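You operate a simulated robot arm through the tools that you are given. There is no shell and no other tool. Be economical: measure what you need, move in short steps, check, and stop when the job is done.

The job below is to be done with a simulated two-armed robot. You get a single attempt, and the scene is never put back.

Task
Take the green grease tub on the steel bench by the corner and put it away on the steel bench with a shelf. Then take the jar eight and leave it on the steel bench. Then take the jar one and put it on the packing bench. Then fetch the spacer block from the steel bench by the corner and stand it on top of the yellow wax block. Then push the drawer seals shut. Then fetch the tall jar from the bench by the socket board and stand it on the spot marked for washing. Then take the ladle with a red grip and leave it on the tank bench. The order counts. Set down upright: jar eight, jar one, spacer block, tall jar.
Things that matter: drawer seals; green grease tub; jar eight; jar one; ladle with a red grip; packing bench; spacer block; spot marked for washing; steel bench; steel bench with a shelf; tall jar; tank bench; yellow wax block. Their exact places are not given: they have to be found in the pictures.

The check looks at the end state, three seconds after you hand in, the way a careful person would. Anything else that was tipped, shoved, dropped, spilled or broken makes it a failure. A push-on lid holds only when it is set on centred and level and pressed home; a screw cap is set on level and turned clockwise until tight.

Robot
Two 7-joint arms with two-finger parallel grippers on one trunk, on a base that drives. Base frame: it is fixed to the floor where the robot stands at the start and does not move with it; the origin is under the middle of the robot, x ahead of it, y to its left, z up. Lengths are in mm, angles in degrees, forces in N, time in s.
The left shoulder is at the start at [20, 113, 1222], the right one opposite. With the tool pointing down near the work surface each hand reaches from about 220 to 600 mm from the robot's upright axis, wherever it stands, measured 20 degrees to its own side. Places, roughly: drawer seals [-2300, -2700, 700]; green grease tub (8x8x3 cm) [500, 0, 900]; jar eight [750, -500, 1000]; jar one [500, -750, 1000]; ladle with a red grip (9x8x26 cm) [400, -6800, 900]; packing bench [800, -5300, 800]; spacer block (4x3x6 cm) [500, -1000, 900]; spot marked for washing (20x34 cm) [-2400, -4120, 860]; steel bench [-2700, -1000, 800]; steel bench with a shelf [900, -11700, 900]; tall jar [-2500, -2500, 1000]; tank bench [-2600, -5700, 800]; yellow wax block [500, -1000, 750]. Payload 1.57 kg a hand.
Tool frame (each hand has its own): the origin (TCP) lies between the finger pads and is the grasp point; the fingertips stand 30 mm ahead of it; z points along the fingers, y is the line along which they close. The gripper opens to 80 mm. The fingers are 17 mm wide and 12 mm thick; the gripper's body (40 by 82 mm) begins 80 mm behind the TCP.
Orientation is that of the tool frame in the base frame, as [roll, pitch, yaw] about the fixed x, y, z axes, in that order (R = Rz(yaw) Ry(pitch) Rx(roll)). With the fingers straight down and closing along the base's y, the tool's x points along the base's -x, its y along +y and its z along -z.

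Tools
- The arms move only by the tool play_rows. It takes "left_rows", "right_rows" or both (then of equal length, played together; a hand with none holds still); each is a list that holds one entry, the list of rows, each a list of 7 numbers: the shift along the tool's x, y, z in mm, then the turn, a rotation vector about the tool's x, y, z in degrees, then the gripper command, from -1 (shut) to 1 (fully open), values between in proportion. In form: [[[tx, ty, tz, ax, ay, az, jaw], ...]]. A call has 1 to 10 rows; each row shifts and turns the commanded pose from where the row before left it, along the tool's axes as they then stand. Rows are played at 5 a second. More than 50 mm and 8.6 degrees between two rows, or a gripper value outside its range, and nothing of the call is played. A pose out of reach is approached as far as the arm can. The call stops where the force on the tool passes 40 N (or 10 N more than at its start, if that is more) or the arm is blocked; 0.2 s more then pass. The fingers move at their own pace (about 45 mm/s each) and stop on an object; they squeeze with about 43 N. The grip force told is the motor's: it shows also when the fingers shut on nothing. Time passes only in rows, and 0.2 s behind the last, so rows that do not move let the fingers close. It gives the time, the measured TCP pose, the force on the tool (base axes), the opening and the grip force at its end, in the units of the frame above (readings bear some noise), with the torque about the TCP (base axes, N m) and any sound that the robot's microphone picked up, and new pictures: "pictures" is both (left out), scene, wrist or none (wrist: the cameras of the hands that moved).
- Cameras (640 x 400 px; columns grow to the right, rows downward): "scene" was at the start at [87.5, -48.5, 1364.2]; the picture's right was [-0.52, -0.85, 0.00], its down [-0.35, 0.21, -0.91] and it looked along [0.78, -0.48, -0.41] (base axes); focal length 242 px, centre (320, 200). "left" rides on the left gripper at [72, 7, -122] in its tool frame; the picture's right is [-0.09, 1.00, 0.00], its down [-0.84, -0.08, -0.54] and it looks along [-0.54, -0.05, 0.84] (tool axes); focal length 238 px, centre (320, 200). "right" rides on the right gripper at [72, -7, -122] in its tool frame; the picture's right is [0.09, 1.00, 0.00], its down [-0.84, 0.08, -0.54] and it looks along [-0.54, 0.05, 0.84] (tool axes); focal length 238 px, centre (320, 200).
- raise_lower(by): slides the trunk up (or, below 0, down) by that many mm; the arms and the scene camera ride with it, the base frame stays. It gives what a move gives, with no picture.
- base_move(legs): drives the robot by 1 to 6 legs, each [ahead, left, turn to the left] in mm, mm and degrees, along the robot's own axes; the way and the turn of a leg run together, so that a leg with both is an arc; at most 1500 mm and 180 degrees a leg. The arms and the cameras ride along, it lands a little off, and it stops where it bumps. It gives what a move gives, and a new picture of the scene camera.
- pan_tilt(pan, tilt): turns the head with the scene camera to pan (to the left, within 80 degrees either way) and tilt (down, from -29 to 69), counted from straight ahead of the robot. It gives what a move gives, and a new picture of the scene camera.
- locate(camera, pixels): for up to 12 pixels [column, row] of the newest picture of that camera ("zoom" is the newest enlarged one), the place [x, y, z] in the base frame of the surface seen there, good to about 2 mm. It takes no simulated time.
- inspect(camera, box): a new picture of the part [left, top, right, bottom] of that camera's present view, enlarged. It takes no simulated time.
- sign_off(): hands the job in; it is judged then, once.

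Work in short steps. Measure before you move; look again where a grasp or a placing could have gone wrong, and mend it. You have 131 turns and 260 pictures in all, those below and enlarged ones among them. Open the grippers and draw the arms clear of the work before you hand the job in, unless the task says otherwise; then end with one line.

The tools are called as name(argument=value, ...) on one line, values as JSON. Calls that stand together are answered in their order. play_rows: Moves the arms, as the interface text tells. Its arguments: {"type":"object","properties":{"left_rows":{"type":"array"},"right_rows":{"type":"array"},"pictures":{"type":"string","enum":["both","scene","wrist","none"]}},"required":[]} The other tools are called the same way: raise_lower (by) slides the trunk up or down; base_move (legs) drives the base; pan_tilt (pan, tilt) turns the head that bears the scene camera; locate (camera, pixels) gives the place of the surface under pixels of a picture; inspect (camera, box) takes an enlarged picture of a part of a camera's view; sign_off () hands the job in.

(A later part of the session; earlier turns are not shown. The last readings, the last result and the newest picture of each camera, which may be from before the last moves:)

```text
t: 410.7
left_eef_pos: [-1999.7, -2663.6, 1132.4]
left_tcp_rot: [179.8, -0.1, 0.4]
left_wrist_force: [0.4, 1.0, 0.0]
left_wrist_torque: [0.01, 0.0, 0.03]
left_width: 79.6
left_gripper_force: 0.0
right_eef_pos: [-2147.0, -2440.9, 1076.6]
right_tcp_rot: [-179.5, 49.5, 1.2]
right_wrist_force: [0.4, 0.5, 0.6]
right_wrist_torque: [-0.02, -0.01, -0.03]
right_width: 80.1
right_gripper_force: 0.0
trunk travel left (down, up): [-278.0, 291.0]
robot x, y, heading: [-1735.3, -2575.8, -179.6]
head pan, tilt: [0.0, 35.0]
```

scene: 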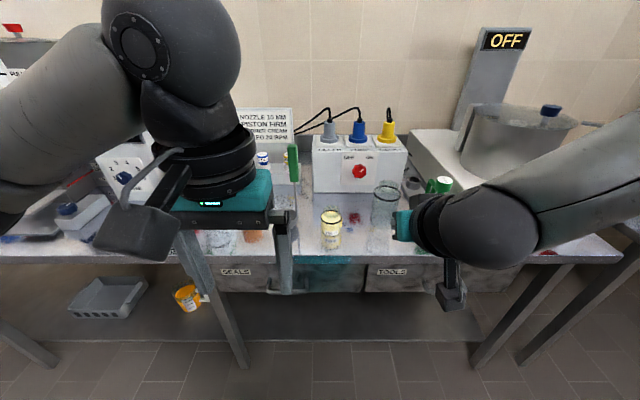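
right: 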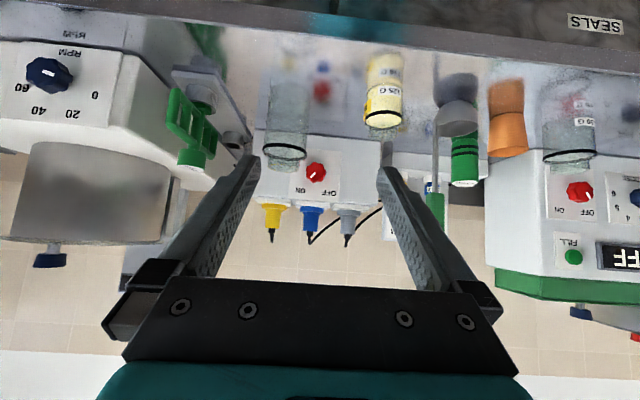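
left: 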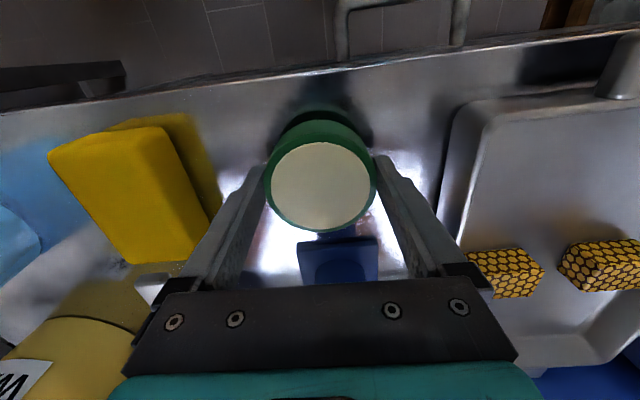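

The tall clear jar is at (383,215) in the scene picture. I enlarge and measure it.

inspect(camera="scene", box=[310, 160, 460, 270])

locate(camera="scene", pixels=[[385, 193], [373, 196], [397, 196], [380, 215], [370, 230], [392, 225], [380, 240], [380, 250], [330, 222], [372, 245]])

locate(camera="right", pixels=[[266, 150], [303, 153], [285, 158], [285, 120], [270, 110], [305, 112], [288, 85], [285, 148]])

```text
3.64 times, centred on (385, 215) of scene
```

zoom: 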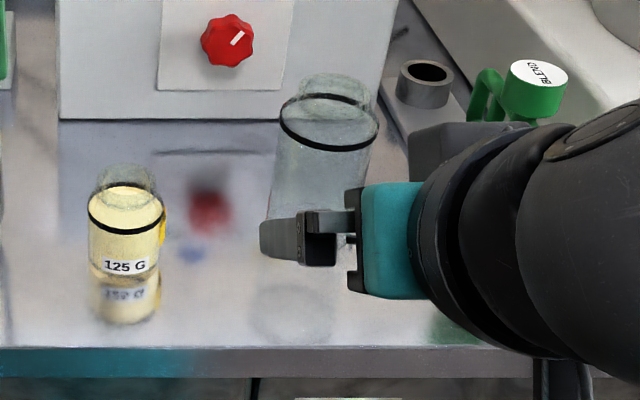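

```text
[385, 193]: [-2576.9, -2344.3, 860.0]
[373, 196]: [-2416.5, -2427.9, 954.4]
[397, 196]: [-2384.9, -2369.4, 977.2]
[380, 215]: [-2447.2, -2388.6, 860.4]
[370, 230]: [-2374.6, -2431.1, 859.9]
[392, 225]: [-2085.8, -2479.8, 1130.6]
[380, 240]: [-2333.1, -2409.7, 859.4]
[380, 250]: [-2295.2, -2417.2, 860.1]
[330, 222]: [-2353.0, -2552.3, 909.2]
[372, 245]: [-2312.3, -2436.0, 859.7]
```

```text
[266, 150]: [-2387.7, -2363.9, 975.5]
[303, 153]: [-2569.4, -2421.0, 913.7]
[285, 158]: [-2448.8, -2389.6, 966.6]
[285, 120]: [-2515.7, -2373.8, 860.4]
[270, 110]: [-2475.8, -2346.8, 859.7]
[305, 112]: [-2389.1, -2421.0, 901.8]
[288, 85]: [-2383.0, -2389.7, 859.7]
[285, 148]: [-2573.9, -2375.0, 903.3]
```

inspect(camera="right", box=[245, 60, 325, 170])

```text
3.64 times, centred on (285, 115) of right
```

zoom: 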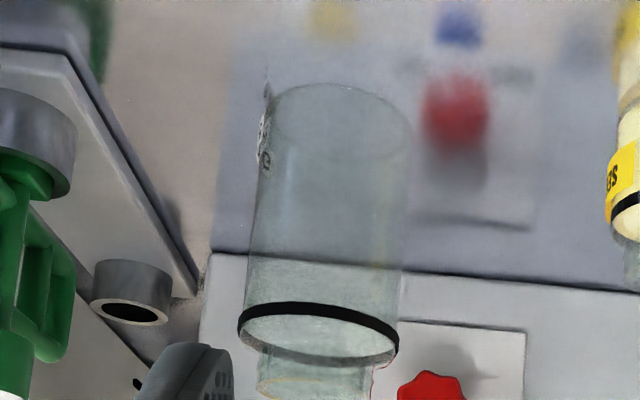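

locate(camera="zoom", pixels=[[318, 309], [300, 307], [340, 311], [241, 326], [397, 342], [252, 310], [385, 326], [265, 150], [320, 361], [360, 362], [268, 120], [320, 220]])

```text
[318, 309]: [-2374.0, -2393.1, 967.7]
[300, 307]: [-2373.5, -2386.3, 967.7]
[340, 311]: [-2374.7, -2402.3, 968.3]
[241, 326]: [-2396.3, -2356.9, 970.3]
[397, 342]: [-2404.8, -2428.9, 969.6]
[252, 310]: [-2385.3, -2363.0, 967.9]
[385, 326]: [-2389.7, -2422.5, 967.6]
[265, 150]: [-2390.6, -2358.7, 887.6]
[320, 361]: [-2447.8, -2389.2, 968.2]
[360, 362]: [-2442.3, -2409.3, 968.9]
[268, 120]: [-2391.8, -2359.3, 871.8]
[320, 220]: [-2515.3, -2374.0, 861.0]
```

Tall jar: centre (-2411,-2393), diameter about 73, shoulder ring z 968, bench 860. It is too far for now, so I move the base ahead 110 mm and re-square the heading.

locate(camera="zoom", pixels=[[185, 285], [150, 200], [130, 310], [165, 300], [60, 60]])

base_move(legs=[[110, 0, -0.8]])

```text
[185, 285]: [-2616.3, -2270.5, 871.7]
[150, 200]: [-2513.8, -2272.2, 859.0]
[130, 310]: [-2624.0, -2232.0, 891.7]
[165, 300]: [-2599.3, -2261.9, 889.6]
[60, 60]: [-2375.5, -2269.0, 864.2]
```

```text
t: 411.9
left_eef_pos: [-2111.8, -2660.5, 1131.8]
left_tcp_rot: [179.8, -0.2, -0.3]
left_wrist_force: [0.2, -0.2, -0.4]
left_wrist_torque: [0.01, -0.04, 0.0]
left_width: 80.0
left_gripper_force: 0.0
right_eef_pos: [-2256.7, -2436.6, 1076.0]
right_tcp_rot: [-179.5, 49.3, 0.5]
right_wrist_force: [-0.3, 0.1, -0.8]
right_wrist_torque: [0.01, -0.04, 0.02]
right_width: 80.0
right_gripper_force: 0.1
trunk travel left (down, up): [-278.0, 291.0]
robot x, y, heading: [-1840.0, -2580.4, 179.7]
head pan, tilt: [0.0, 35.0]
```

scene: 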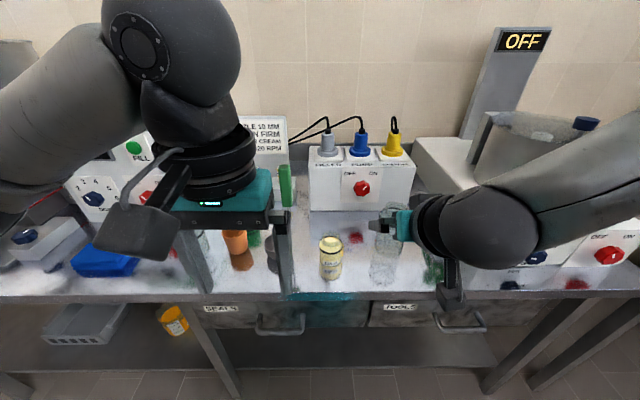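

The tray is clear (y -2270). I go to the pre-grasp before and above the tall jar.

play_rows(right_rows=[[[2, -15, 31, 0, 0, 0, 1], [2, -15, 31, 0, 0, 0, 1], [2, -14, 31, 0, 0, 0, 1], [0, 0, 0, 0, 0, 0, 1]]], pictures="wrist")

inspect(camera="right", box=[240, 40, 400, 200])

```text
t: 412.9
left_eef_pos: [-2110.5, -2659.4, 1132.4]
left_tcp_rot: [179.8, -0.1, -0.3]
left_wrist_force: [0.1, 0.4, -0.4]
left_wrist_torque: [-0.03, -0.03, -0.05]
left_width: 80.1
left_gripper_force: 0.0
right_eef_pos: [-2323.3, -2393.2, 1015.6]
right_tcp_rot: [-179.3, 49.6, 0.6]
right_wrist_force: [-0.1, -0.2, 0.4]
right_wrist_torque: [0.03, -0.03, -0.01]
right_width: 80.1
right_gripper_force: 0.2
trunk travel left (down, up): [-278.0, 291.0]
robot x, y, heading: [-1843.7, -2577.2, 179.8]
head pan, tilt: [0.0, 35.0]
```

right: 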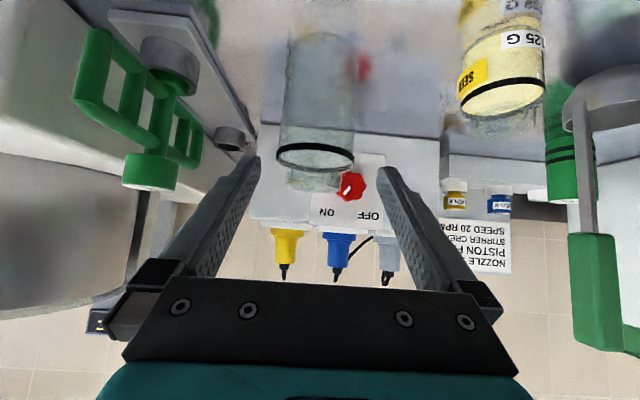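

```text
2.50 times, centred on (320, 120) of right
```

zoom: 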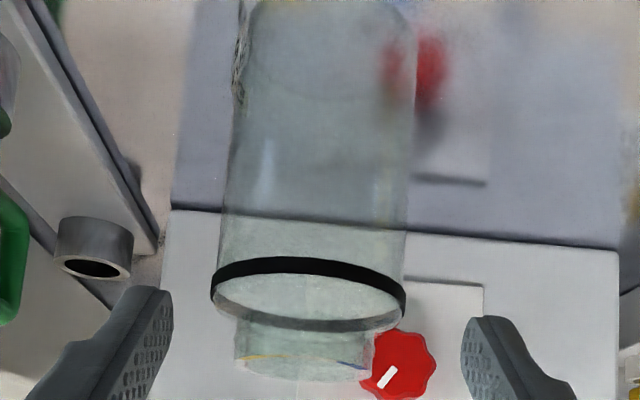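

locate(camera="zoom", pixels=[[310, 264], [290, 263], [330, 266], [213, 285], [402, 305], [300, 326], [330, 326], [310, 380]])

```text
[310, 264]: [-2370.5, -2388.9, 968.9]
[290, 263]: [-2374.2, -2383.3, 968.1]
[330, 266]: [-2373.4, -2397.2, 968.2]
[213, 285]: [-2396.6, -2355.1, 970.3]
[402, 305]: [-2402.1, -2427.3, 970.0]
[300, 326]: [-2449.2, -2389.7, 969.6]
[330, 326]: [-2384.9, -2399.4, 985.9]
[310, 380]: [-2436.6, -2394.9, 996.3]
```

Centre (-2410,-2391). I advance 114 mm along the tool axis with a 3 mm correction, fingers open.

play_rows(right_rows=[[[1, -1, 28, 0, 0, 0, 1], [1, -1, 28, 0, 0, 0, 1], [1, -1, 29, 0, 0, 0, 1], [1, 0, 29, 0, 0, 0, 1], [0, 0, 0, 0, 0, 0, 1]]], pictures="wrist")

```text
t: 414.1
left_eef_pos: [-2111.7, -2662.4, 1133.5]
left_tcp_rot: [179.7, -0.1, -0.3]
left_wrist_force: [-0.3, 0.2, -0.2]
left_wrist_torque: [0.0, -0.02, -0.04]
left_width: 79.7
left_gripper_force: 0.0
right_eef_pos: [-2391.5, -2371.1, 961.7]
right_tcp_rot: [-179.6, 49.3, 0.6]
right_wrist_force: [-1.0, -0.5, -0.1]
right_wrist_torque: [-0.03, 0.0, -0.02]
right_width: 80.1
right_gripper_force: 0.0
right hand out of reach, approached as far as the arm can: row 3, 4
trunk travel left (down, up): [-278.0, 291.0]
robot x, y, heading: [-1844.8, -2576.8, 180.0]
head pan, tilt: [0.0, 35.0]
```

right: 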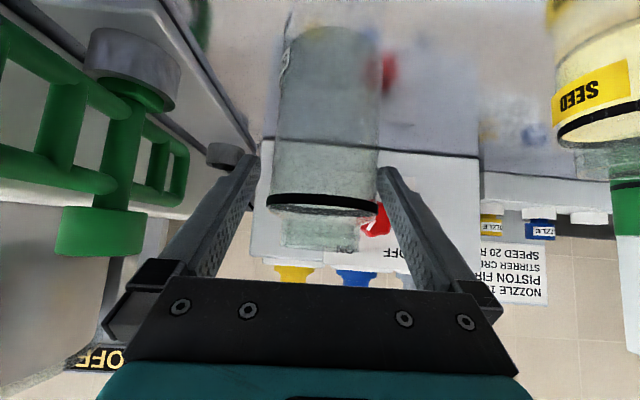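

The arm ran out of reach and drifted sideways. I check where the jar is now relative to the fingers.

locate(camera="right", pixels=[[320, 197], [269, 203], [374, 208], [310, 213], [320, 246], [250, 165], [390, 175]])

inspect(camera="scene", box=[320, 170, 460, 290])

```text
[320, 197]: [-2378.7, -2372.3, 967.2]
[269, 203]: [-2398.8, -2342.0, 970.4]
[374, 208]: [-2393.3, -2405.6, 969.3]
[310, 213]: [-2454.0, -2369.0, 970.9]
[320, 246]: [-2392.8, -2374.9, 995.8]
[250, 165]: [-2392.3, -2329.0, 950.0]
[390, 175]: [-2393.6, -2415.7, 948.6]
```

```text
3.33 times, centred on (390, 230) of scene
```

zoom: 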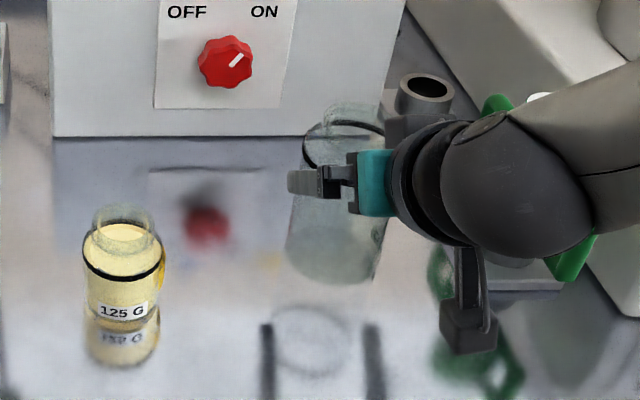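

The jar slid 18 mm sideways with the hand but stands centred between the fingers. I lower 26 mm by trunk and move the base 23 mm ahead to get it fully between the pads.

raise_lower(by=-26)

base_move(legs=[[23, 0, 0]])

play_rows(right_rows=[[[0, 0, 0, 0, 0, 0, 1]]], pictures="wrist")

```text
t: 414.8
left_eef_pos: [-2111.5, -2661.3, 1106.7]
left_tcp_rot: [179.8, -0.2, -0.3]
left_wrist_force: [0.4, -0.4, 0.1]
left_wrist_torque: [0.0, 0.0, 0.02]
left_width: 80.2
left_gripper_force: 0.1
right_eef_pos: [-2389.8, -2371.1, 936.6]
right_tcp_rot: [-179.5, 49.5, 0.7]
right_wrist_force: [0.3, -0.2, -0.4]
right_wrist_torque: [-0.03, -0.02, -0.04]
right_width: 80.1
right_gripper_force: 0.1
trunk travel left (down, up): [-252.0, 317.0]
robot x, y, heading: [-1841.9, -2576.2, 179.8]
head pan, tilt: [0.0, 35.0]
```

```text
t: 415.6
left_eef_pos: [-2136.4, -2660.1, 1106.5]
left_tcp_rot: [179.8, -0.2, -0.3]
left_wrist_force: [-0.6, -0.3, 0.4]
left_wrist_torque: [0.04, -0.06, -0.04]
left_width: 79.9
left_gripper_force: 0.1
right_eef_pos: [-2414.8, -2370.8, 936.0]
right_tcp_rot: [-179.5, 49.3, 0.6]
right_wrist_force: [-0.9, -0.2, 0.3]
right_wrist_torque: [0.03, -0.02, -0.01]
right_width: 80.2
right_gripper_force: 0.0
trunk travel left (down, up): [-252.0, 317.0]
robot x, y, heading: [-1866.6, -2574.7, 179.8]
head pan, tilt: [0.0, 35.0]
```

scene: 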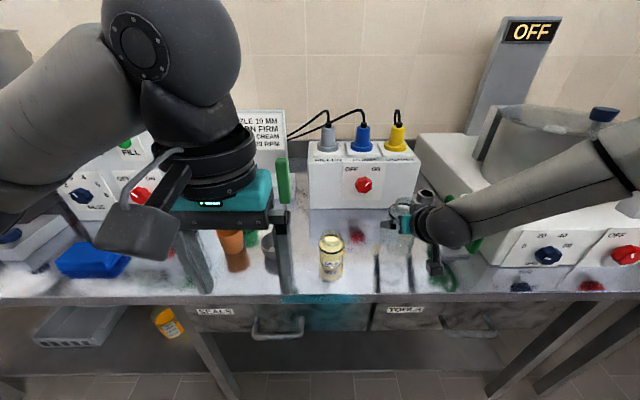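

```text
t: 416.0
left_eef_pos: [-2134.5, -2661.5, 1106.1]
left_tcp_rot: [179.9, 0.0, -0.3]
left_wrist_force: [-0.2, 0.0, -0.1]
left_wrist_torque: [-0.01, -0.02, -0.01]
left_width: 80.2
left_gripper_force: 0.1
right_eef_pos: [-2414.0, -2371.4, 936.2]
right_tcp_rot: [-179.5, 49.4, 0.5]
right_wrist_force: [-0.5, -0.1, -0.4]
right_wrist_torque: [0.01, -0.03, -0.02]
right_width: 80.2
right_gripper_force: 0.0
trunk travel left (down, up): [-252.0, 317.0]
robot x, y, heading: [-1863.2, -2579.0, 180.2]
head pan, tilt: [0.0, 35.0]
```

right: 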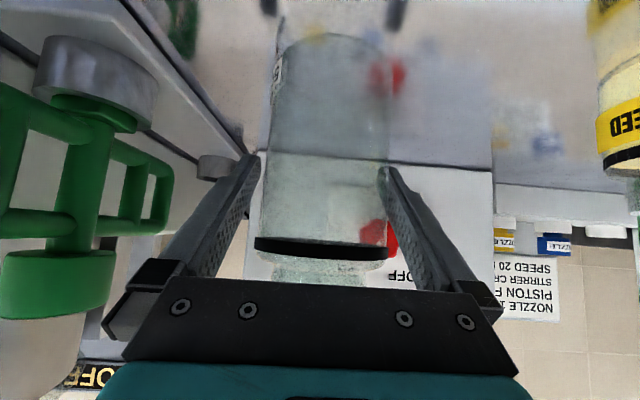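

Jar fully between the pads. I close and lift by trunk.

play_rows(right_rows=[[[0, 0, 0, 0, 0, 0, -1], [0, 0, 0, 0, 0, 0, -1], [0, 0, 0, 0, 0, 0, -1]]], pictures="none")

raise_lower(by=190)

play_rows(right_rows=[[[0, 0, 0, 0, 0, 0, -1]]])

```text
t: 416.8
left_eef_pos: [-2133.6, -2660.2, 1106.6]
left_tcp_rot: [179.8, 0.0, -0.4]
left_wrist_force: [0.0, -0.4, -0.1]
left_wrist_torque: [0.0, -0.02, -0.01]
left_width: 80.0
left_gripper_force: 0.0
right_eef_pos: [-2413.9, -2371.2, 937.5]
right_tcp_rot: [-179.5, 49.6, 0.6]
right_wrist_force: [0.4, -0.7, 1.0]
right_wrist_torque: [-0.15, -0.05, 0.02]
right_width: 72.2
right_gripper_force: 36.3
trunk travel left (down, up): [-252.0, 317.0]
robot x, y, heading: [-1867.7, -2576.0, 179.9]
head pan, tilt: [0.0, 35.0]
```

```text
t: 418.9
left_eef_pos: [-2134.4, -2660.5, 1296.2]
left_tcp_rot: [179.7, -0.1, -0.4]
left_wrist_force: [0.0, -0.6, 0.1]
left_wrist_torque: [0.0, 0.06, 0.0]
left_width: 80.1
left_gripper_force: 0.0
right_eef_pos: [-2414.6, -2370.6, 1125.9]
right_tcp_rot: [-179.6, 49.4, 0.6]
right_wrist_force: [-0.8, -0.8, -2.0]
right_wrist_torque: [0.01, 0.01, 0.01]
right_width: 72.2
right_gripper_force: 43.1
trunk travel left (down, up): [-442.0, 127.0]
robot x, y, heading: [-1863.7, -2573.2, 180.1]
head pan, tilt: [0.0, 35.0]
```

```text
t: 419.3
left_eef_pos: [-2133.7, -2660.7, 1297.0]
left_tcp_rot: [179.8, -0.1, -0.4]
left_wrist_force: [0.1, 0.4, 0.0]
left_wrist_torque: [-0.01, 0.02, -0.03]
left_width: 80.1
left_gripper_force: 0.0
right_eef_pos: [-2414.4, -2371.2, 1125.9]
right_tcp_rot: [-179.5, 49.3, 0.6]
right_wrist_force: [-0.6, 0.0, -2.8]
right_wrist_torque: [-0.04, -0.02, 0.02]
right_width: 72.2
right_gripper_force: 43.0
trunk travel left (down, up): [-442.0, 127.0]
robot x, y, heading: [-1865.0, -2577.8, 180.0]
head pan, tilt: [0.0, 35.0]
```

scene: 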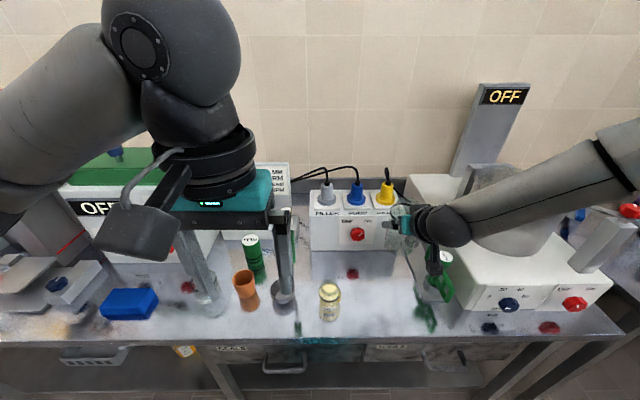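
right: 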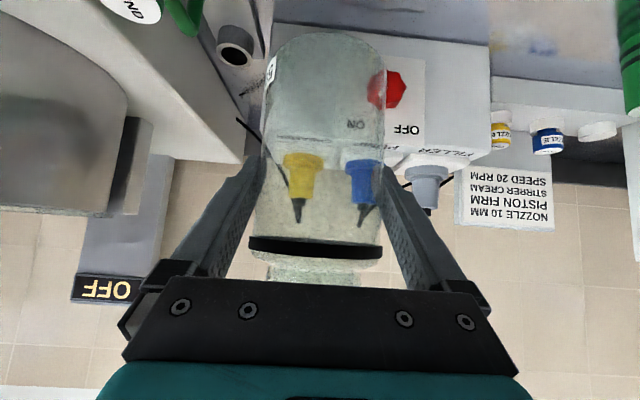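

The tall jar is held (72 mm). I back off and strafe to the washing spot at y about -4120.

base_move(legs=[[-450, 0, 0], [0, 1300, 0], [0, 450, 0]])

pan_tilt(pan=-5, tilt=30)

```text
t: 430.2
left_eef_pos: [-1725.9, -4366.0, 1295.9]
left_tcp_rot: [179.8, -0.1, -1.8]
left_wrist_force: [0.5, 0.2, 1.0]
left_wrist_torque: [0.01, 0.0, 0.0]
left_width: 80.0
left_gripper_force: 0.1
right_eef_pos: [-1996.4, -4067.8, 1127.1]
right_tcp_rot: [-179.4, 49.4, -0.9]
right_wrist_force: [0.6, -0.4, -2.7]
right_wrist_torque: [0.04, 0.0, 0.0]
right_width: 72.4
right_gripper_force: 42.7
trunk travel left (down, up): [-442.0, 127.0]
robot x, y, heading: [-1452.8, -4291.8, 178.5]
head pan, tilt: [0.0, 35.0]
```

scene: 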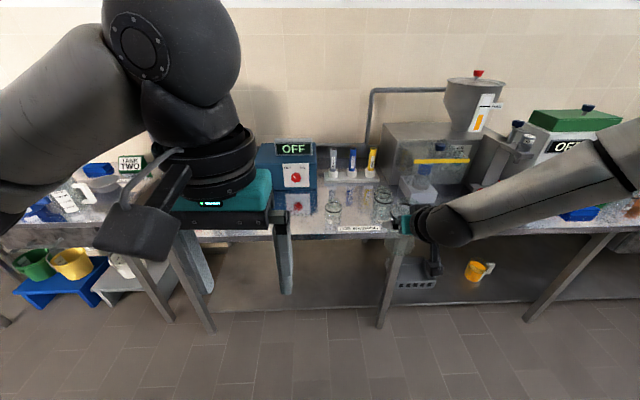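

```text
t: 430.9
left_eef_pos: [-1726.1, -4365.0, 1296.6]
left_tcp_rot: [179.9, -0.1, -1.8]
left_wrist_force: [-0.4, 0.4, 0.2]
left_wrist_torque: [0.03, -0.01, -0.03]
left_width: 79.9
left_gripper_force: 0.0
right_eef_pos: [-1996.5, -4067.2, 1126.0]
right_tcp_rot: [-179.6, 49.4, -1.0]
right_wrist_force: [0.6, 0.3, -2.7]
right_wrist_torque: [0.0, 0.01, 0.0]
right_width: 72.3
right_gripper_force: 43.2
trunk travel left (down, up): [-442.0, 127.0]
robot x, y, heading: [-1454.8, -4289.6, 178.3]
head pan, tilt: [-5.0, 30.0]
```

scene: 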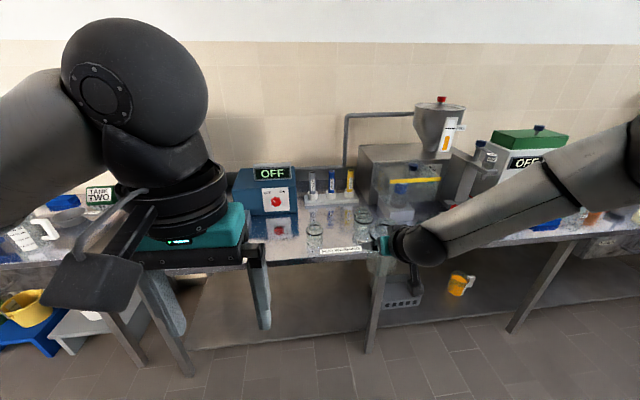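

There is a label card near (345,250) with two jars around. I enlarge and measure that area.

inspect(camera="scene", box=[240, 170, 420, 280])

locate(camera="scene", pixels=[[340, 251], [322, 251], [358, 248], [340, 240], [315, 225], [362, 215], [330, 218], [360, 240], [340, 258], [300, 250], [345, 225], [375, 240]])

```text
3.56 times, centred on (330, 225) of scene
```

zoom: 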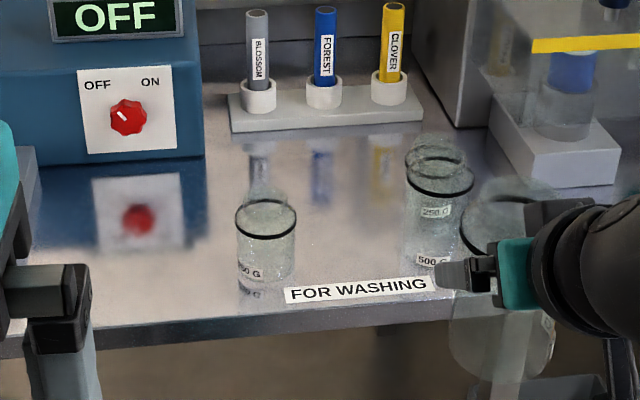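

```text
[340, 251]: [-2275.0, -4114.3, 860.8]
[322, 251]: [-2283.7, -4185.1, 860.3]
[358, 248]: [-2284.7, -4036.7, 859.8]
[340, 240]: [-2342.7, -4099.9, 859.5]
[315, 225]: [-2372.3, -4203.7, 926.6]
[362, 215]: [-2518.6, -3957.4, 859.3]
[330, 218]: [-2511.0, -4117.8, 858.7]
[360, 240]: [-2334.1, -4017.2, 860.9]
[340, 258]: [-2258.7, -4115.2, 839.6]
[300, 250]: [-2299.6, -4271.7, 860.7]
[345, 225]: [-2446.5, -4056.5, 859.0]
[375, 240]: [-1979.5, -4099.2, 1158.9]
```

locate(camera="zoom", pixels=[[440, 195], [408, 180], [472, 180], [437, 211], [428, 261], [265, 238], [236, 215], [296, 215], [250, 272], [345, 250], [360, 210], [415, 235]])

```text
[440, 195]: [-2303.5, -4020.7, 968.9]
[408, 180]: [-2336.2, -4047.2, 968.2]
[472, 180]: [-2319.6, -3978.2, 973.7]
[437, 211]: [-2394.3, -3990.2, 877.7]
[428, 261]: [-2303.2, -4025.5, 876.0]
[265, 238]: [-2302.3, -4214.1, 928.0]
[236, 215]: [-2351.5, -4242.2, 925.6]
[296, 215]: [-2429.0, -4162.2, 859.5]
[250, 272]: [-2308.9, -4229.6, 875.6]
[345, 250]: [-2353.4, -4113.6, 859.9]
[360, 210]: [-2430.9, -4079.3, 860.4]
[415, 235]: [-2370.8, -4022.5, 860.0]
```

The spot already holds a 500 G jar at (-2340,-4015) and a small one at (-2332,-4212). A free place lies at (-2412,-4120). I square up and drive the jar above it.

base_move(legs=[[0, 38, 1.6], [412, 0, 0]])

play_rows(right_rows=[[[0, 0, 0, 0, 0, 0, -1]]], pictures="wrist")

```text
t: 433.9
left_eef_pos: [-2126.2, -4417.3, 1296.0]
left_tcp_rot: [179.8, -0.2, 0.3]
left_wrist_force: [-0.6, 0.0, -0.6]
left_wrist_torque: [-0.01, -0.01, -0.04]
left_width: 79.8
left_gripper_force: 0.2
right_eef_pos: [-2407.5, -4130.8, 1125.1]
right_tcp_rot: [-179.5, 49.4, 1.2]
right_wrist_force: [0.5, 0.2, -2.2]
right_wrist_torque: [0.0, -0.01, -0.01]
right_width: 72.3
right_gripper_force: 43.0
trunk travel left (down, up): [-442.0, 127.0]
robot x, y, heading: [-1857.5, -4328.9, -179.2]
head pan, tilt: [-5.0, 30.0]
```

scene: 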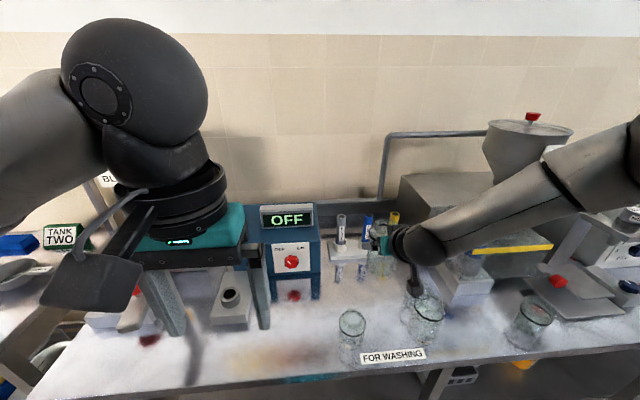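

```text
t: 434.3
left_eef_pos: [-2125.7, -4416.0, 1296.9]
left_tcp_rot: [179.9, -0.1, 0.2]
left_wrist_force: [-0.9, -0.7, 0.1]
left_wrist_torque: [0.0, 0.02, 0.04]
left_width: 79.9
left_gripper_force: 0.1
right_eef_pos: [-2407.1, -4130.0, 1125.1]
right_tcp_rot: [-179.4, 49.4, 1.2]
right_wrist_force: [0.7, -0.3, -2.0]
right_wrist_torque: [0.01, 0.05, 0.0]
right_width: 72.0
right_gripper_force: 43.2
trunk travel left (down, up): [-442.0, 127.0]
robot x, y, heading: [-1857.7, -4333.5, -179.3]
head pan, tilt: [-5.0, 30.0]
```

right: 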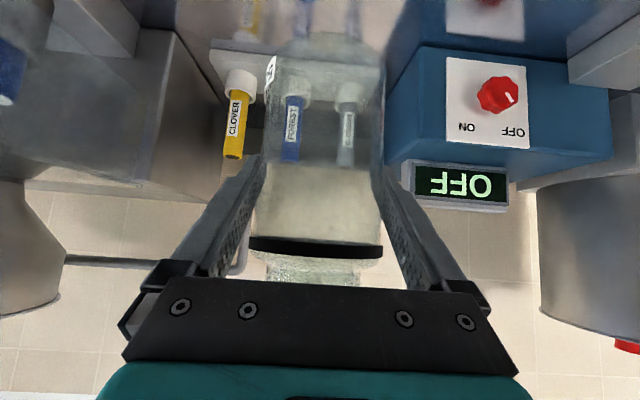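

The hand is at (-2407,-4130), between the two jars. I lower 178 mm by trunk and look.

raise_lower(by=-100)

inspect(camera="scene", box=[300, 150, 500, 330])

raise_lower(by=-78)

inspect(camera="scene", box=[280, 120, 520, 330])

```text
t: 435.6
left_eef_pos: [-2126.7, -4417.6, 1196.5]
left_tcp_rot: [179.8, -0.2, 0.2]
left_wrist_force: [0.5, -0.5, -0.3]
left_wrist_torque: [-0.02, 0.0, 0.01]
left_width: 80.0
left_gripper_force: 0.0
right_eef_pos: [-2407.6, -4129.6, 1026.6]
right_tcp_rot: [-179.5, 49.3, 1.1]
right_wrist_force: [0.0, 0.5, -2.8]
right_wrist_torque: [0.02, 0.02, 0.03]
right_width: 72.1
right_gripper_force: 42.4
trunk travel left (down, up): [-342.0, 227.0]
robot x, y, heading: [-1856.7, -4327.4, -179.2]
head pan, tilt: [-5.0, 30.0]
```

```text
2.22 times, centred on (400, 240) of scene
```

zoom: 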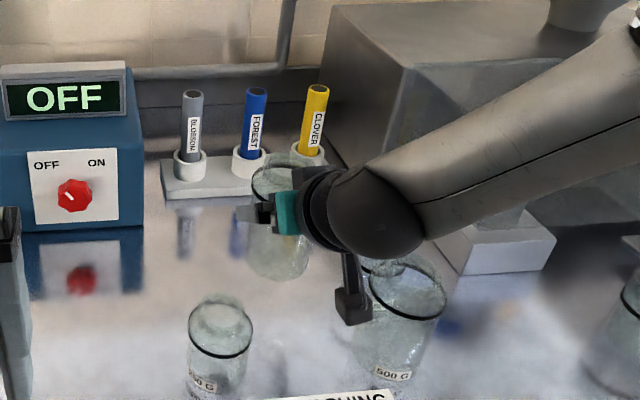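

```text
t: 436.8
left_eef_pos: [-2125.1, -4416.6, 1119.1]
left_tcp_rot: [179.8, -0.1, 0.3]
left_wrist_force: [0.1, 0.9, -1.0]
left_wrist_torque: [-0.01, 0.01, 0.0]
left_width: 79.8
left_gripper_force: 0.1
right_eef_pos: [-2408.7, -4130.1, 948.5]
right_tcp_rot: [-179.5, 49.5, 1.3]
right_wrist_force: [-0.7, -0.4, -1.8]
right_wrist_torque: [0.0, -0.04, 0.02]
right_width: 72.3
right_gripper_force: 42.7
trunk travel left (down, up): [-264.0, 305.0]
robot x, y, heading: [-1855.6, -4325.2, -179.3]
head pan, tilt: [-5.0, 30.0]
```

```text
1.90 times, centred on (400, 225) of scene
```

zoom: 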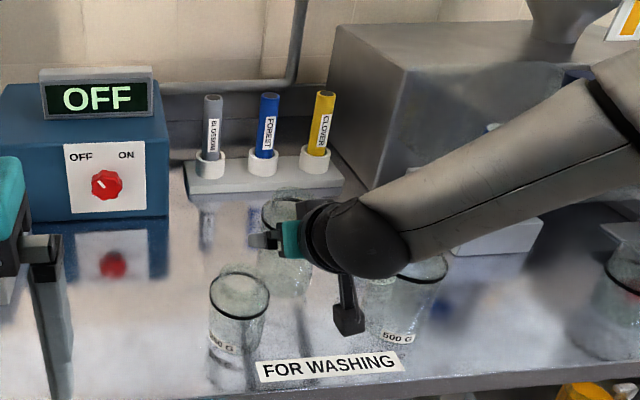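

Clear on both sides. I lower the last 11 mm in two steps.

raise_lower(by=-9)

raise_lower(by=-2.5)

```text
t: 437.4
left_eef_pos: [-2124.8, -4416.6, 1109.0]
left_tcp_rot: [179.9, -0.1, 0.3]
left_wrist_force: [-0.1, -0.5, 0.2]
left_wrist_torque: [0.01, 0.03, -0.04]
left_width: 80.0
left_gripper_force: 0.0
right_eef_pos: [-2406.5, -4130.6, 939.3]
right_tcp_rot: [-179.4, 49.4, 1.2]
right_wrist_force: [0.3, 0.1, -2.0]
right_wrist_torque: [-0.02, -0.03, 0.01]
right_width: 72.1
right_gripper_force: 43.3
trunk travel left (down, up): [-256.0, 314.0]
robot x, y, heading: [-1856.7, -4331.5, -179.3]
head pan, tilt: [-5.0, 30.0]
```

```text
t: 437.9
left_eef_pos: [-2124.0, -4416.4, 1106.9]
left_tcp_rot: [179.8, -0.1, 0.3]
left_wrist_force: [0.5, 0.7, -0.3]
left_wrist_torque: [-0.01, 0.0, 0.0]
left_width: 79.8
left_gripper_force: 0.1
right_eef_pos: [-2408.3, -4129.5, 936.2]
right_tcp_rot: [-179.5, 49.5, 1.2]
right_wrist_force: [-0.1, -0.5, -0.7]
right_wrist_torque: [-0.02, -0.01, -0.01]
right_width: 72.2
right_gripper_force: 42.5
trunk travel left (down, up): [-253.0, 317.0]
robot x, y, heading: [-1858.3, -4331.5, -179.4]
head pan, tilt: [-5.0, 30.0]
```

Weight is now on the bench. I release gently and withdraw along the tool axis.

raise_lower(by=-0.7)

play_rows(right_rows=[[[0, 0, 0, 0, 0, 0, 0.85], [0, 0, 0, 0, 0, 0, 0.95], [0, 0, 0, 0, 0, 0, 1], [0, 0, 0, 0, 0, 0, 1], [0, 0, -25, 0, 0, 0, 1], [0, 0, -40, 0, 0, 0, 1], [0, 0, -45, 0, 0, 0, 1]]])

```text
t: 438.4
left_eef_pos: [-2125.5, -4417.3, 1106.9]
left_tcp_rot: [179.8, -0.1, 0.2]
left_wrist_force: [-0.6, 0.0, -0.1]
left_wrist_torque: [-0.01, -0.02, 0.0]
left_width: 80.0
left_gripper_force: 0.1
right_eef_pos: [-2406.7, -4129.9, 937.3]
right_tcp_rot: [-179.5, 49.6, 1.2]
right_wrist_force: [0.7, 0.8, 3.5]
right_wrist_torque: [-0.15, -0.09, 0.03]
right_width: 72.0
right_gripper_force: 43.3
trunk travel left (down, up): [-252.0, 318.0]
robot x, y, heading: [-1854.2, -4328.7, -179.5]
head pan, tilt: [-5.0, 30.0]
```

```text
t: 440.0
left_eef_pos: [-2125.3, -4417.4, 1106.9]
left_tcp_rot: [179.9, -0.2, 0.3]
left_wrist_force: [0.2, -1.0, 0.0]
left_wrist_torque: [0.0, 0.03, -0.02]
left_width: 79.9
left_gripper_force: 0.1
right_eef_pos: [-2322.0, -4132.9, 1004.5]
right_tcp_rot: [-179.5, 49.5, 1.3]
right_wrist_force: [0.5, 0.0, -0.2]
right_wrist_torque: [-0.03, 0.02, -0.01]
right_width: 80.2
right_gripper_force: 0.1
trunk travel left (down, up): [-252.0, 318.0]
robot x, y, heading: [-1859.1, -4330.1, -179.2]
head pan, tilt: [-5.0, 30.0]
```

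scene: 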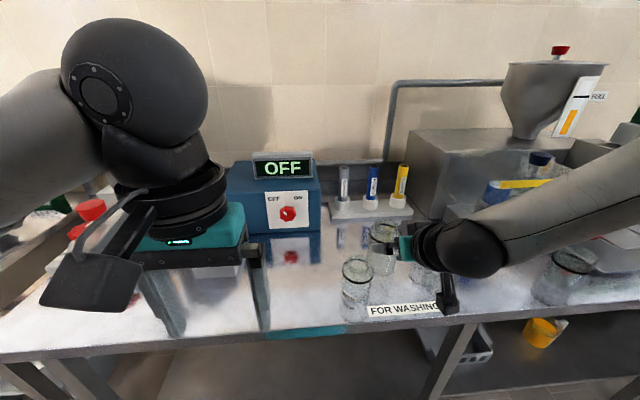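
right: 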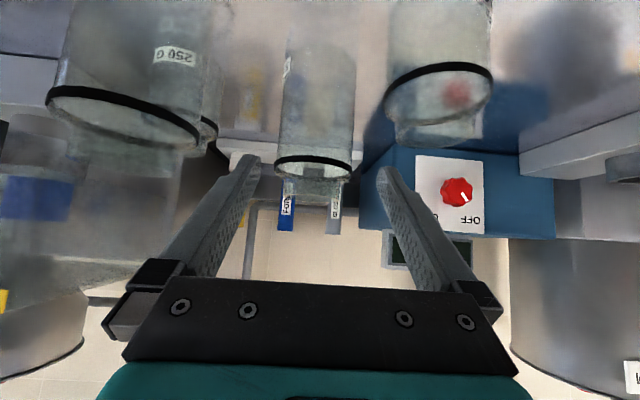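

The tall jar stands on the washing spot. I raise the trunk, back away, turn and strafe toward the ladle at y about -6800.

raise_lower(by=150)

base_move(legs=[[-950, 0, 0], [0, 0, 179.3], [0, -1200, 0], [0, -1180, 0]])

pan_tilt(pan=-5, tilt=28)

```text
t: 441.7
left_eef_pos: [-2124.6, -4417.9, 1257.7]
left_tcp_rot: [179.9, 0.0, 0.3]
left_wrist_force: [-0.3, -0.8, -0.4]
left_wrist_torque: [0.0, 0.01, 0.01]
left_width: 80.1
left_gripper_force: 0.0
right_eef_pos: [-2322.7, -4132.3, 1153.6]
right_tcp_rot: [-179.5, 49.4, 1.1]
right_wrist_force: [0.1, -0.2, 0.5]
right_wrist_torque: [0.0, 0.0, -0.01]
right_width: 80.0
right_gripper_force: 0.1
trunk travel left (down, up): [-402.0, 168.0]
robot x, y, heading: [-1856.4, -4328.8, -179.6]
head pan, tilt: [-5.0, 30.0]
```

```text
t: 465.4
left_eef_pos: [-635.2, -6646.1, 1256.5]
left_tcp_rot: [179.8, -0.1, 179.9]
left_wrist_force: [0.3, 0.9, -0.4]
left_wrist_torque: [0.03, 0.0, -0.02]
left_width: 79.9
left_gripper_force: 0.0
right_eef_pos: [-438.8, -6932.9, 1152.8]
right_tcp_rot: [-179.5, 49.4, -179.1]
right_wrist_force: [-1.0, -0.5, -0.8]
right_wrist_torque: [0.02, -0.03, 0.02]
right_width: 80.2
right_gripper_force: 0.1
trunk travel left (down, up): [-402.0, 168.0]
robot x, y, heading: [-906.3, -6731.8, 0.4]
head pan, tilt: [-5.0, 30.0]
```

scene: 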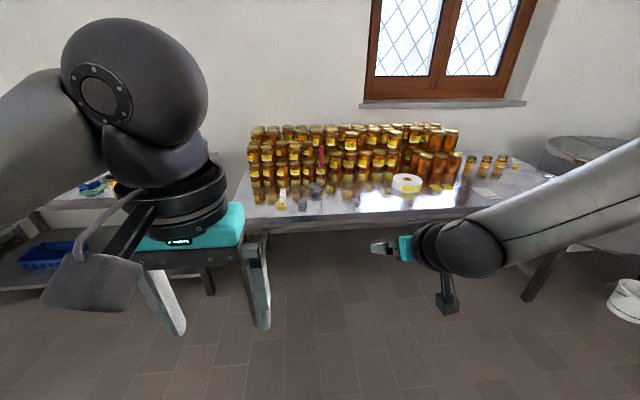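

```text
t: 466.1
left_eef_pos: [-635.6, -6647.5, 1256.6]
left_tcp_rot: [179.8, 0.0, 179.9]
left_wrist_force: [0.3, -0.4, 0.0]
left_wrist_torque: [0.0, 0.03, -0.01]
left_width: 80.1
left_gripper_force: 0.0
right_eef_pos: [-439.1, -6931.9, 1153.4]
right_tcp_rot: [-179.6, 49.5, -179.2]
right_wrist_force: [-0.6, 0.4, 0.1]
right_wrist_torque: [-0.02, -0.01, 0.0]
right_width: 80.0
right_gripper_force: 0.0
trunk travel left (down, up): [-402.0, 168.0]
robot x, y, heading: [-900.9, -6730.1, 0.1]
head pan, tilt: [-5.0, 28.0]
```

scene: 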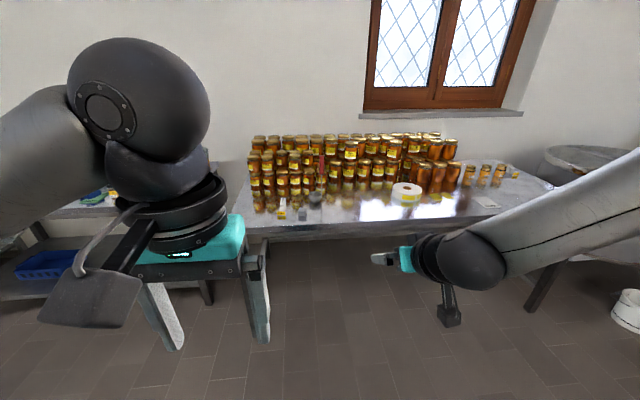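

A ladle with a reddish handle seems to stand near (320,190). I enlarge and measure.

inspect(camera="scene", box=[240, 130, 440, 240])

locate(camera="scene", pixels=[[320, 165], [321, 180], [316, 200], [311, 205], [302, 214], [283, 214], [405, 190], [340, 222], [300, 230], [330, 207]])

```text
3.20 times, centred on (340, 185) of scene
```

zoom: 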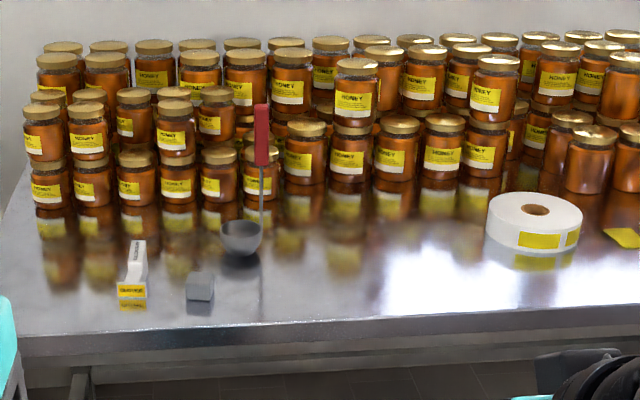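

```text
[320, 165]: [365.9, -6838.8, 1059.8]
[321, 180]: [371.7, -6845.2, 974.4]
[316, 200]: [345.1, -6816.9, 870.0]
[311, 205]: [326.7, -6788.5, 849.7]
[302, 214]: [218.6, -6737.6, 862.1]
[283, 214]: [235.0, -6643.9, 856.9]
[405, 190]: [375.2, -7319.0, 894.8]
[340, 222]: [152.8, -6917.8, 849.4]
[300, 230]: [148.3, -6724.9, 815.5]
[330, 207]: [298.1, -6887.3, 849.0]
```

The ladle stands upright at (370,-6842), red grip z about 1020-1105, bowl to its front left. I lower the trunk, approach and line the right hand up in front of the grip.

raise_lower(by=-100)

base_move(legs=[[0, 53, 0], [690, 0, 0]])

play_rows(right_rows=[[[0, 18, 0, 0, 0, 0, 0.6], [0, 19, 0, 0, 0, 0, 0.6], [0, 0, 0, 0, 0, 0, 0.6]]], pictures="both")

```text
t: 467.4
left_eef_pos: [-635.5, -6646.2, 1156.6]
left_tcp_rot: [179.8, -0.1, 179.9]
left_wrist_force: [-0.1, -0.7, 1.1]
left_wrist_torque: [0.03, 0.02, -0.01]
left_width: 80.2
left_gripper_force: 0.2
right_eef_pos: [-439.2, -6931.7, 1054.9]
right_tcp_rot: [-179.5, 49.5, -179.2]
right_wrist_force: [0.2, -0.7, 0.3]
right_wrist_torque: [0.0, -0.01, 0.01]
right_width: 79.8
right_gripper_force: 0.0
trunk travel left (down, up): [-302.0, 268.0]
robot x, y, heading: [-902.3, -6731.7, 0.3]
head pan, tilt: [-5.0, 28.0]
```

```text
t: 471.7
left_eef_pos: [57.1, -6581.3, 1156.6]
left_tcp_rot: [179.8, 0.0, -179.3]
left_wrist_force: [0.7, 0.1, -0.7]
left_wrist_torque: [0.04, 0.01, 0.03]
left_width: 80.0
left_gripper_force: 0.0
right_eef_pos: [256.8, -6865.4, 1052.8]
right_tcp_rot: [-179.5, 49.3, -178.4]
right_wrist_force: [0.1, -0.5, -0.5]
right_wrist_torque: [0.02, 0.01, 0.03]
right_width: 79.8
right_gripper_force: 0.1
trunk travel left (down, up): [-302.0, 268.0]
robot x, y, heading: [-209.9, -6668.8, 1.1]
head pan, tilt: [-5.0, 28.0]
```

scene: 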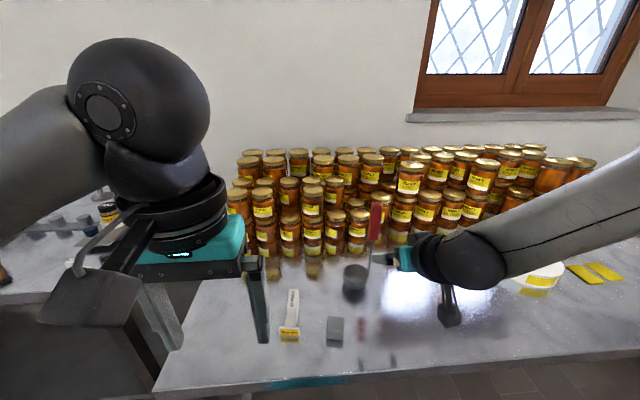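

```text
t: 472.5
left_eef_pos: [56.6, -6583.3, 1156.8]
left_tcp_rot: [179.8, 0.0, -179.3]
left_wrist_force: [-0.2, 0.7, -0.1]
left_wrist_torque: [-0.01, 0.03, 0.0]
left_width: 79.9
left_gripper_force: 0.2
right_eef_pos: [255.0, -6827.9, 1054.2]
right_tcp_rot: [-179.5, 49.3, -178.3]
right_wrist_force: [0.4, 0.2, 0.2]
right_wrist_torque: [-0.02, -0.01, 0.02]
right_width: 64.0
right_gripper_force: 0.0
trunk travel left (down, up): [-302.0, 268.0]
robot x, y, heading: [-206.6, -6670.0, 1.2]
head pan, tilt: [-5.0, 28.0]
```

scene: 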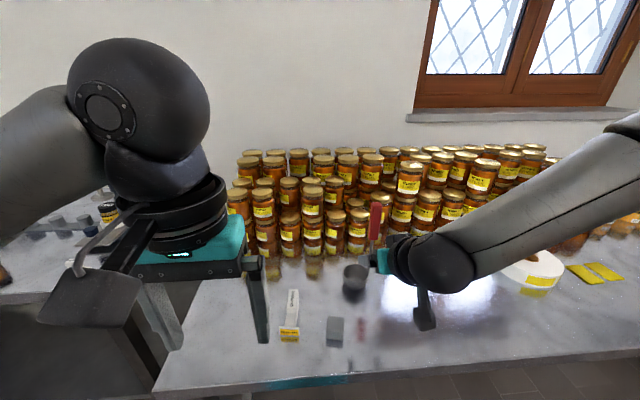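
right: 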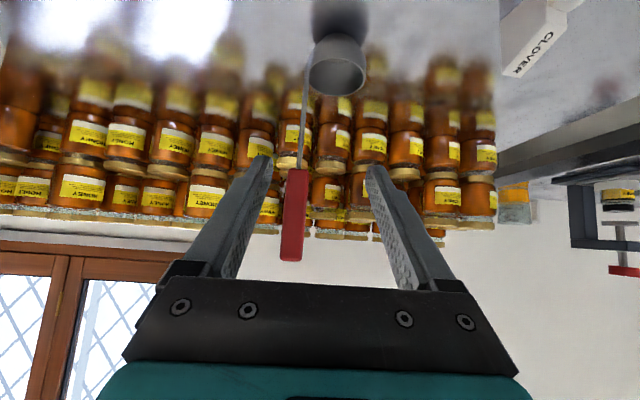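

The grip hangs in view between the fingers (293,215). I measure it and the jars behind.

locate(camera="right", pixels=[[295, 180], [293, 215], [291, 250], [285, 215], [302, 215], [301, 150], [262, 145], [330, 185], [335, 80], [265, 210]])

```text
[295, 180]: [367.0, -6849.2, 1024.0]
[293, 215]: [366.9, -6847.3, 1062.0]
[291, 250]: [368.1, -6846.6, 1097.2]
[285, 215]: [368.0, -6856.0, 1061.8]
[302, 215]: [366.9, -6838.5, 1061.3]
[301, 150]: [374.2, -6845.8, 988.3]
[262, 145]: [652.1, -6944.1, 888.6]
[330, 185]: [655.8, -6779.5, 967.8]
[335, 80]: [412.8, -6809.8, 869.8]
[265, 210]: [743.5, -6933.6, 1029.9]
```

Grip centre (375,-6847), 18 mm wide, nothing close behind. I centre the hand, move the base 40 mm ahead, advance 80 mm and close.

play_rows(right_rows=[[[0, -22, 0, 0, 0, 0, 0.6]]], pictures="none")

base_move(legs=[[40, 0, 0]])

play_rows(right_rows=[[[-19, 0, 19, 0, 0, 0, 0.6], [-19, 0, 19, 0, 0, 0, 0.6], [-18, 0, 19, 0, 0, 0, 0.6], [0, 0, 0, 0, 0, 0, 0.6]]], pictures="wrist")

```text
t: 472.9
left_eef_pos: [56.7, -6583.3, 1157.0]
left_tcp_rot: [179.8, 0.0, -179.2]
left_wrist_force: [-0.1, 0.0, 0.2]
left_wrist_torque: [-0.01, -0.01, -0.01]
left_width: 80.2
left_gripper_force: 0.1
right_eef_pos: [256.0, -6850.5, 1052.9]
right_tcp_rot: [-179.6, 49.5, -178.4]
right_wrist_force: [-0.6, -0.3, 0.9]
right_wrist_torque: [0.02, 0.0, 0.01]
right_width: 63.9
right_gripper_force: 0.1
trunk travel left (down, up): [-302.0, 268.0]
robot x, y, heading: [-208.4, -6670.1, 0.8]
head pan, tilt: [-5.0, 28.0]
```

```text
t: 473.8
left_eef_pos: [98.4, -6581.8, 1156.7]
left_tcp_rot: [179.8, -0.2, -179.3]
left_wrist_force: [1.1, 0.4, -0.6]
left_wrist_torque: [0.01, 0.08, 0.0]
left_width: 80.2
left_gripper_force: 0.1
right_eef_pos: [295.9, -6848.3, 1051.9]
right_tcp_rot: [-179.5, 49.4, -178.5]
right_wrist_force: [0.0, -0.1, -0.1]
right_wrist_torque: [-0.05, -0.02, -0.04]
right_width: 63.8
right_gripper_force: 0.0
trunk travel left (down, up): [-302.0, 268.0]
robot x, y, heading: [-170.1, -6669.2, 0.9]
head pan, tilt: [-5.0, 28.0]
```

scene: 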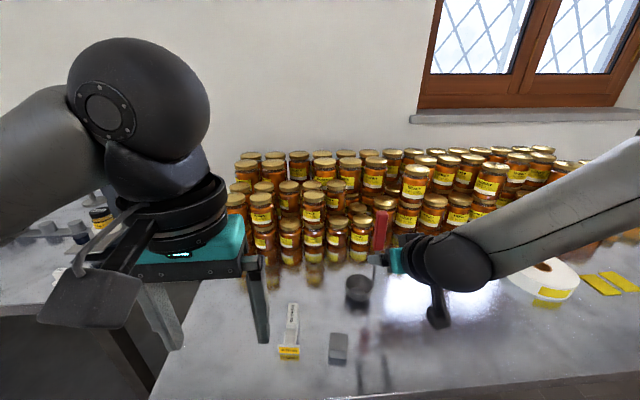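

```text
t: 474.8
left_eef_pos: [95.5, -6581.9, 1157.6]
left_tcp_rot: [179.8, -0.1, -179.3]
left_wrist_force: [0.3, -0.4, 0.7]
left_wrist_torque: [-0.01, -0.01, 0.0]
left_width: 79.8
left_gripper_force: 0.1
right_eef_pos: [373.6, -6847.1, 1059.1]
right_tcp_rot: [-179.5, 49.4, -178.4]
right_wrist_force: [-0.2, 0.1, 0.0]
right_wrist_torque: [0.03, 0.03, 0.04]
right_width: 64.0
right_gripper_force: 0.0
trunk travel left (down, up): [-302.0, 268.0]
robot x, y, heading: [-170.1, -6668.7, 0.8]
head pan, tilt: [-5.0, 28.0]
```

right: 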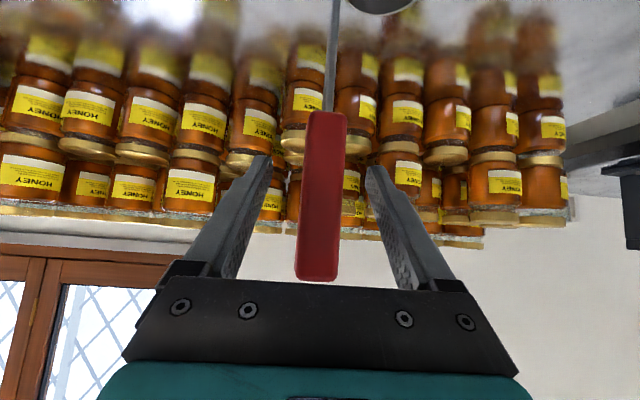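

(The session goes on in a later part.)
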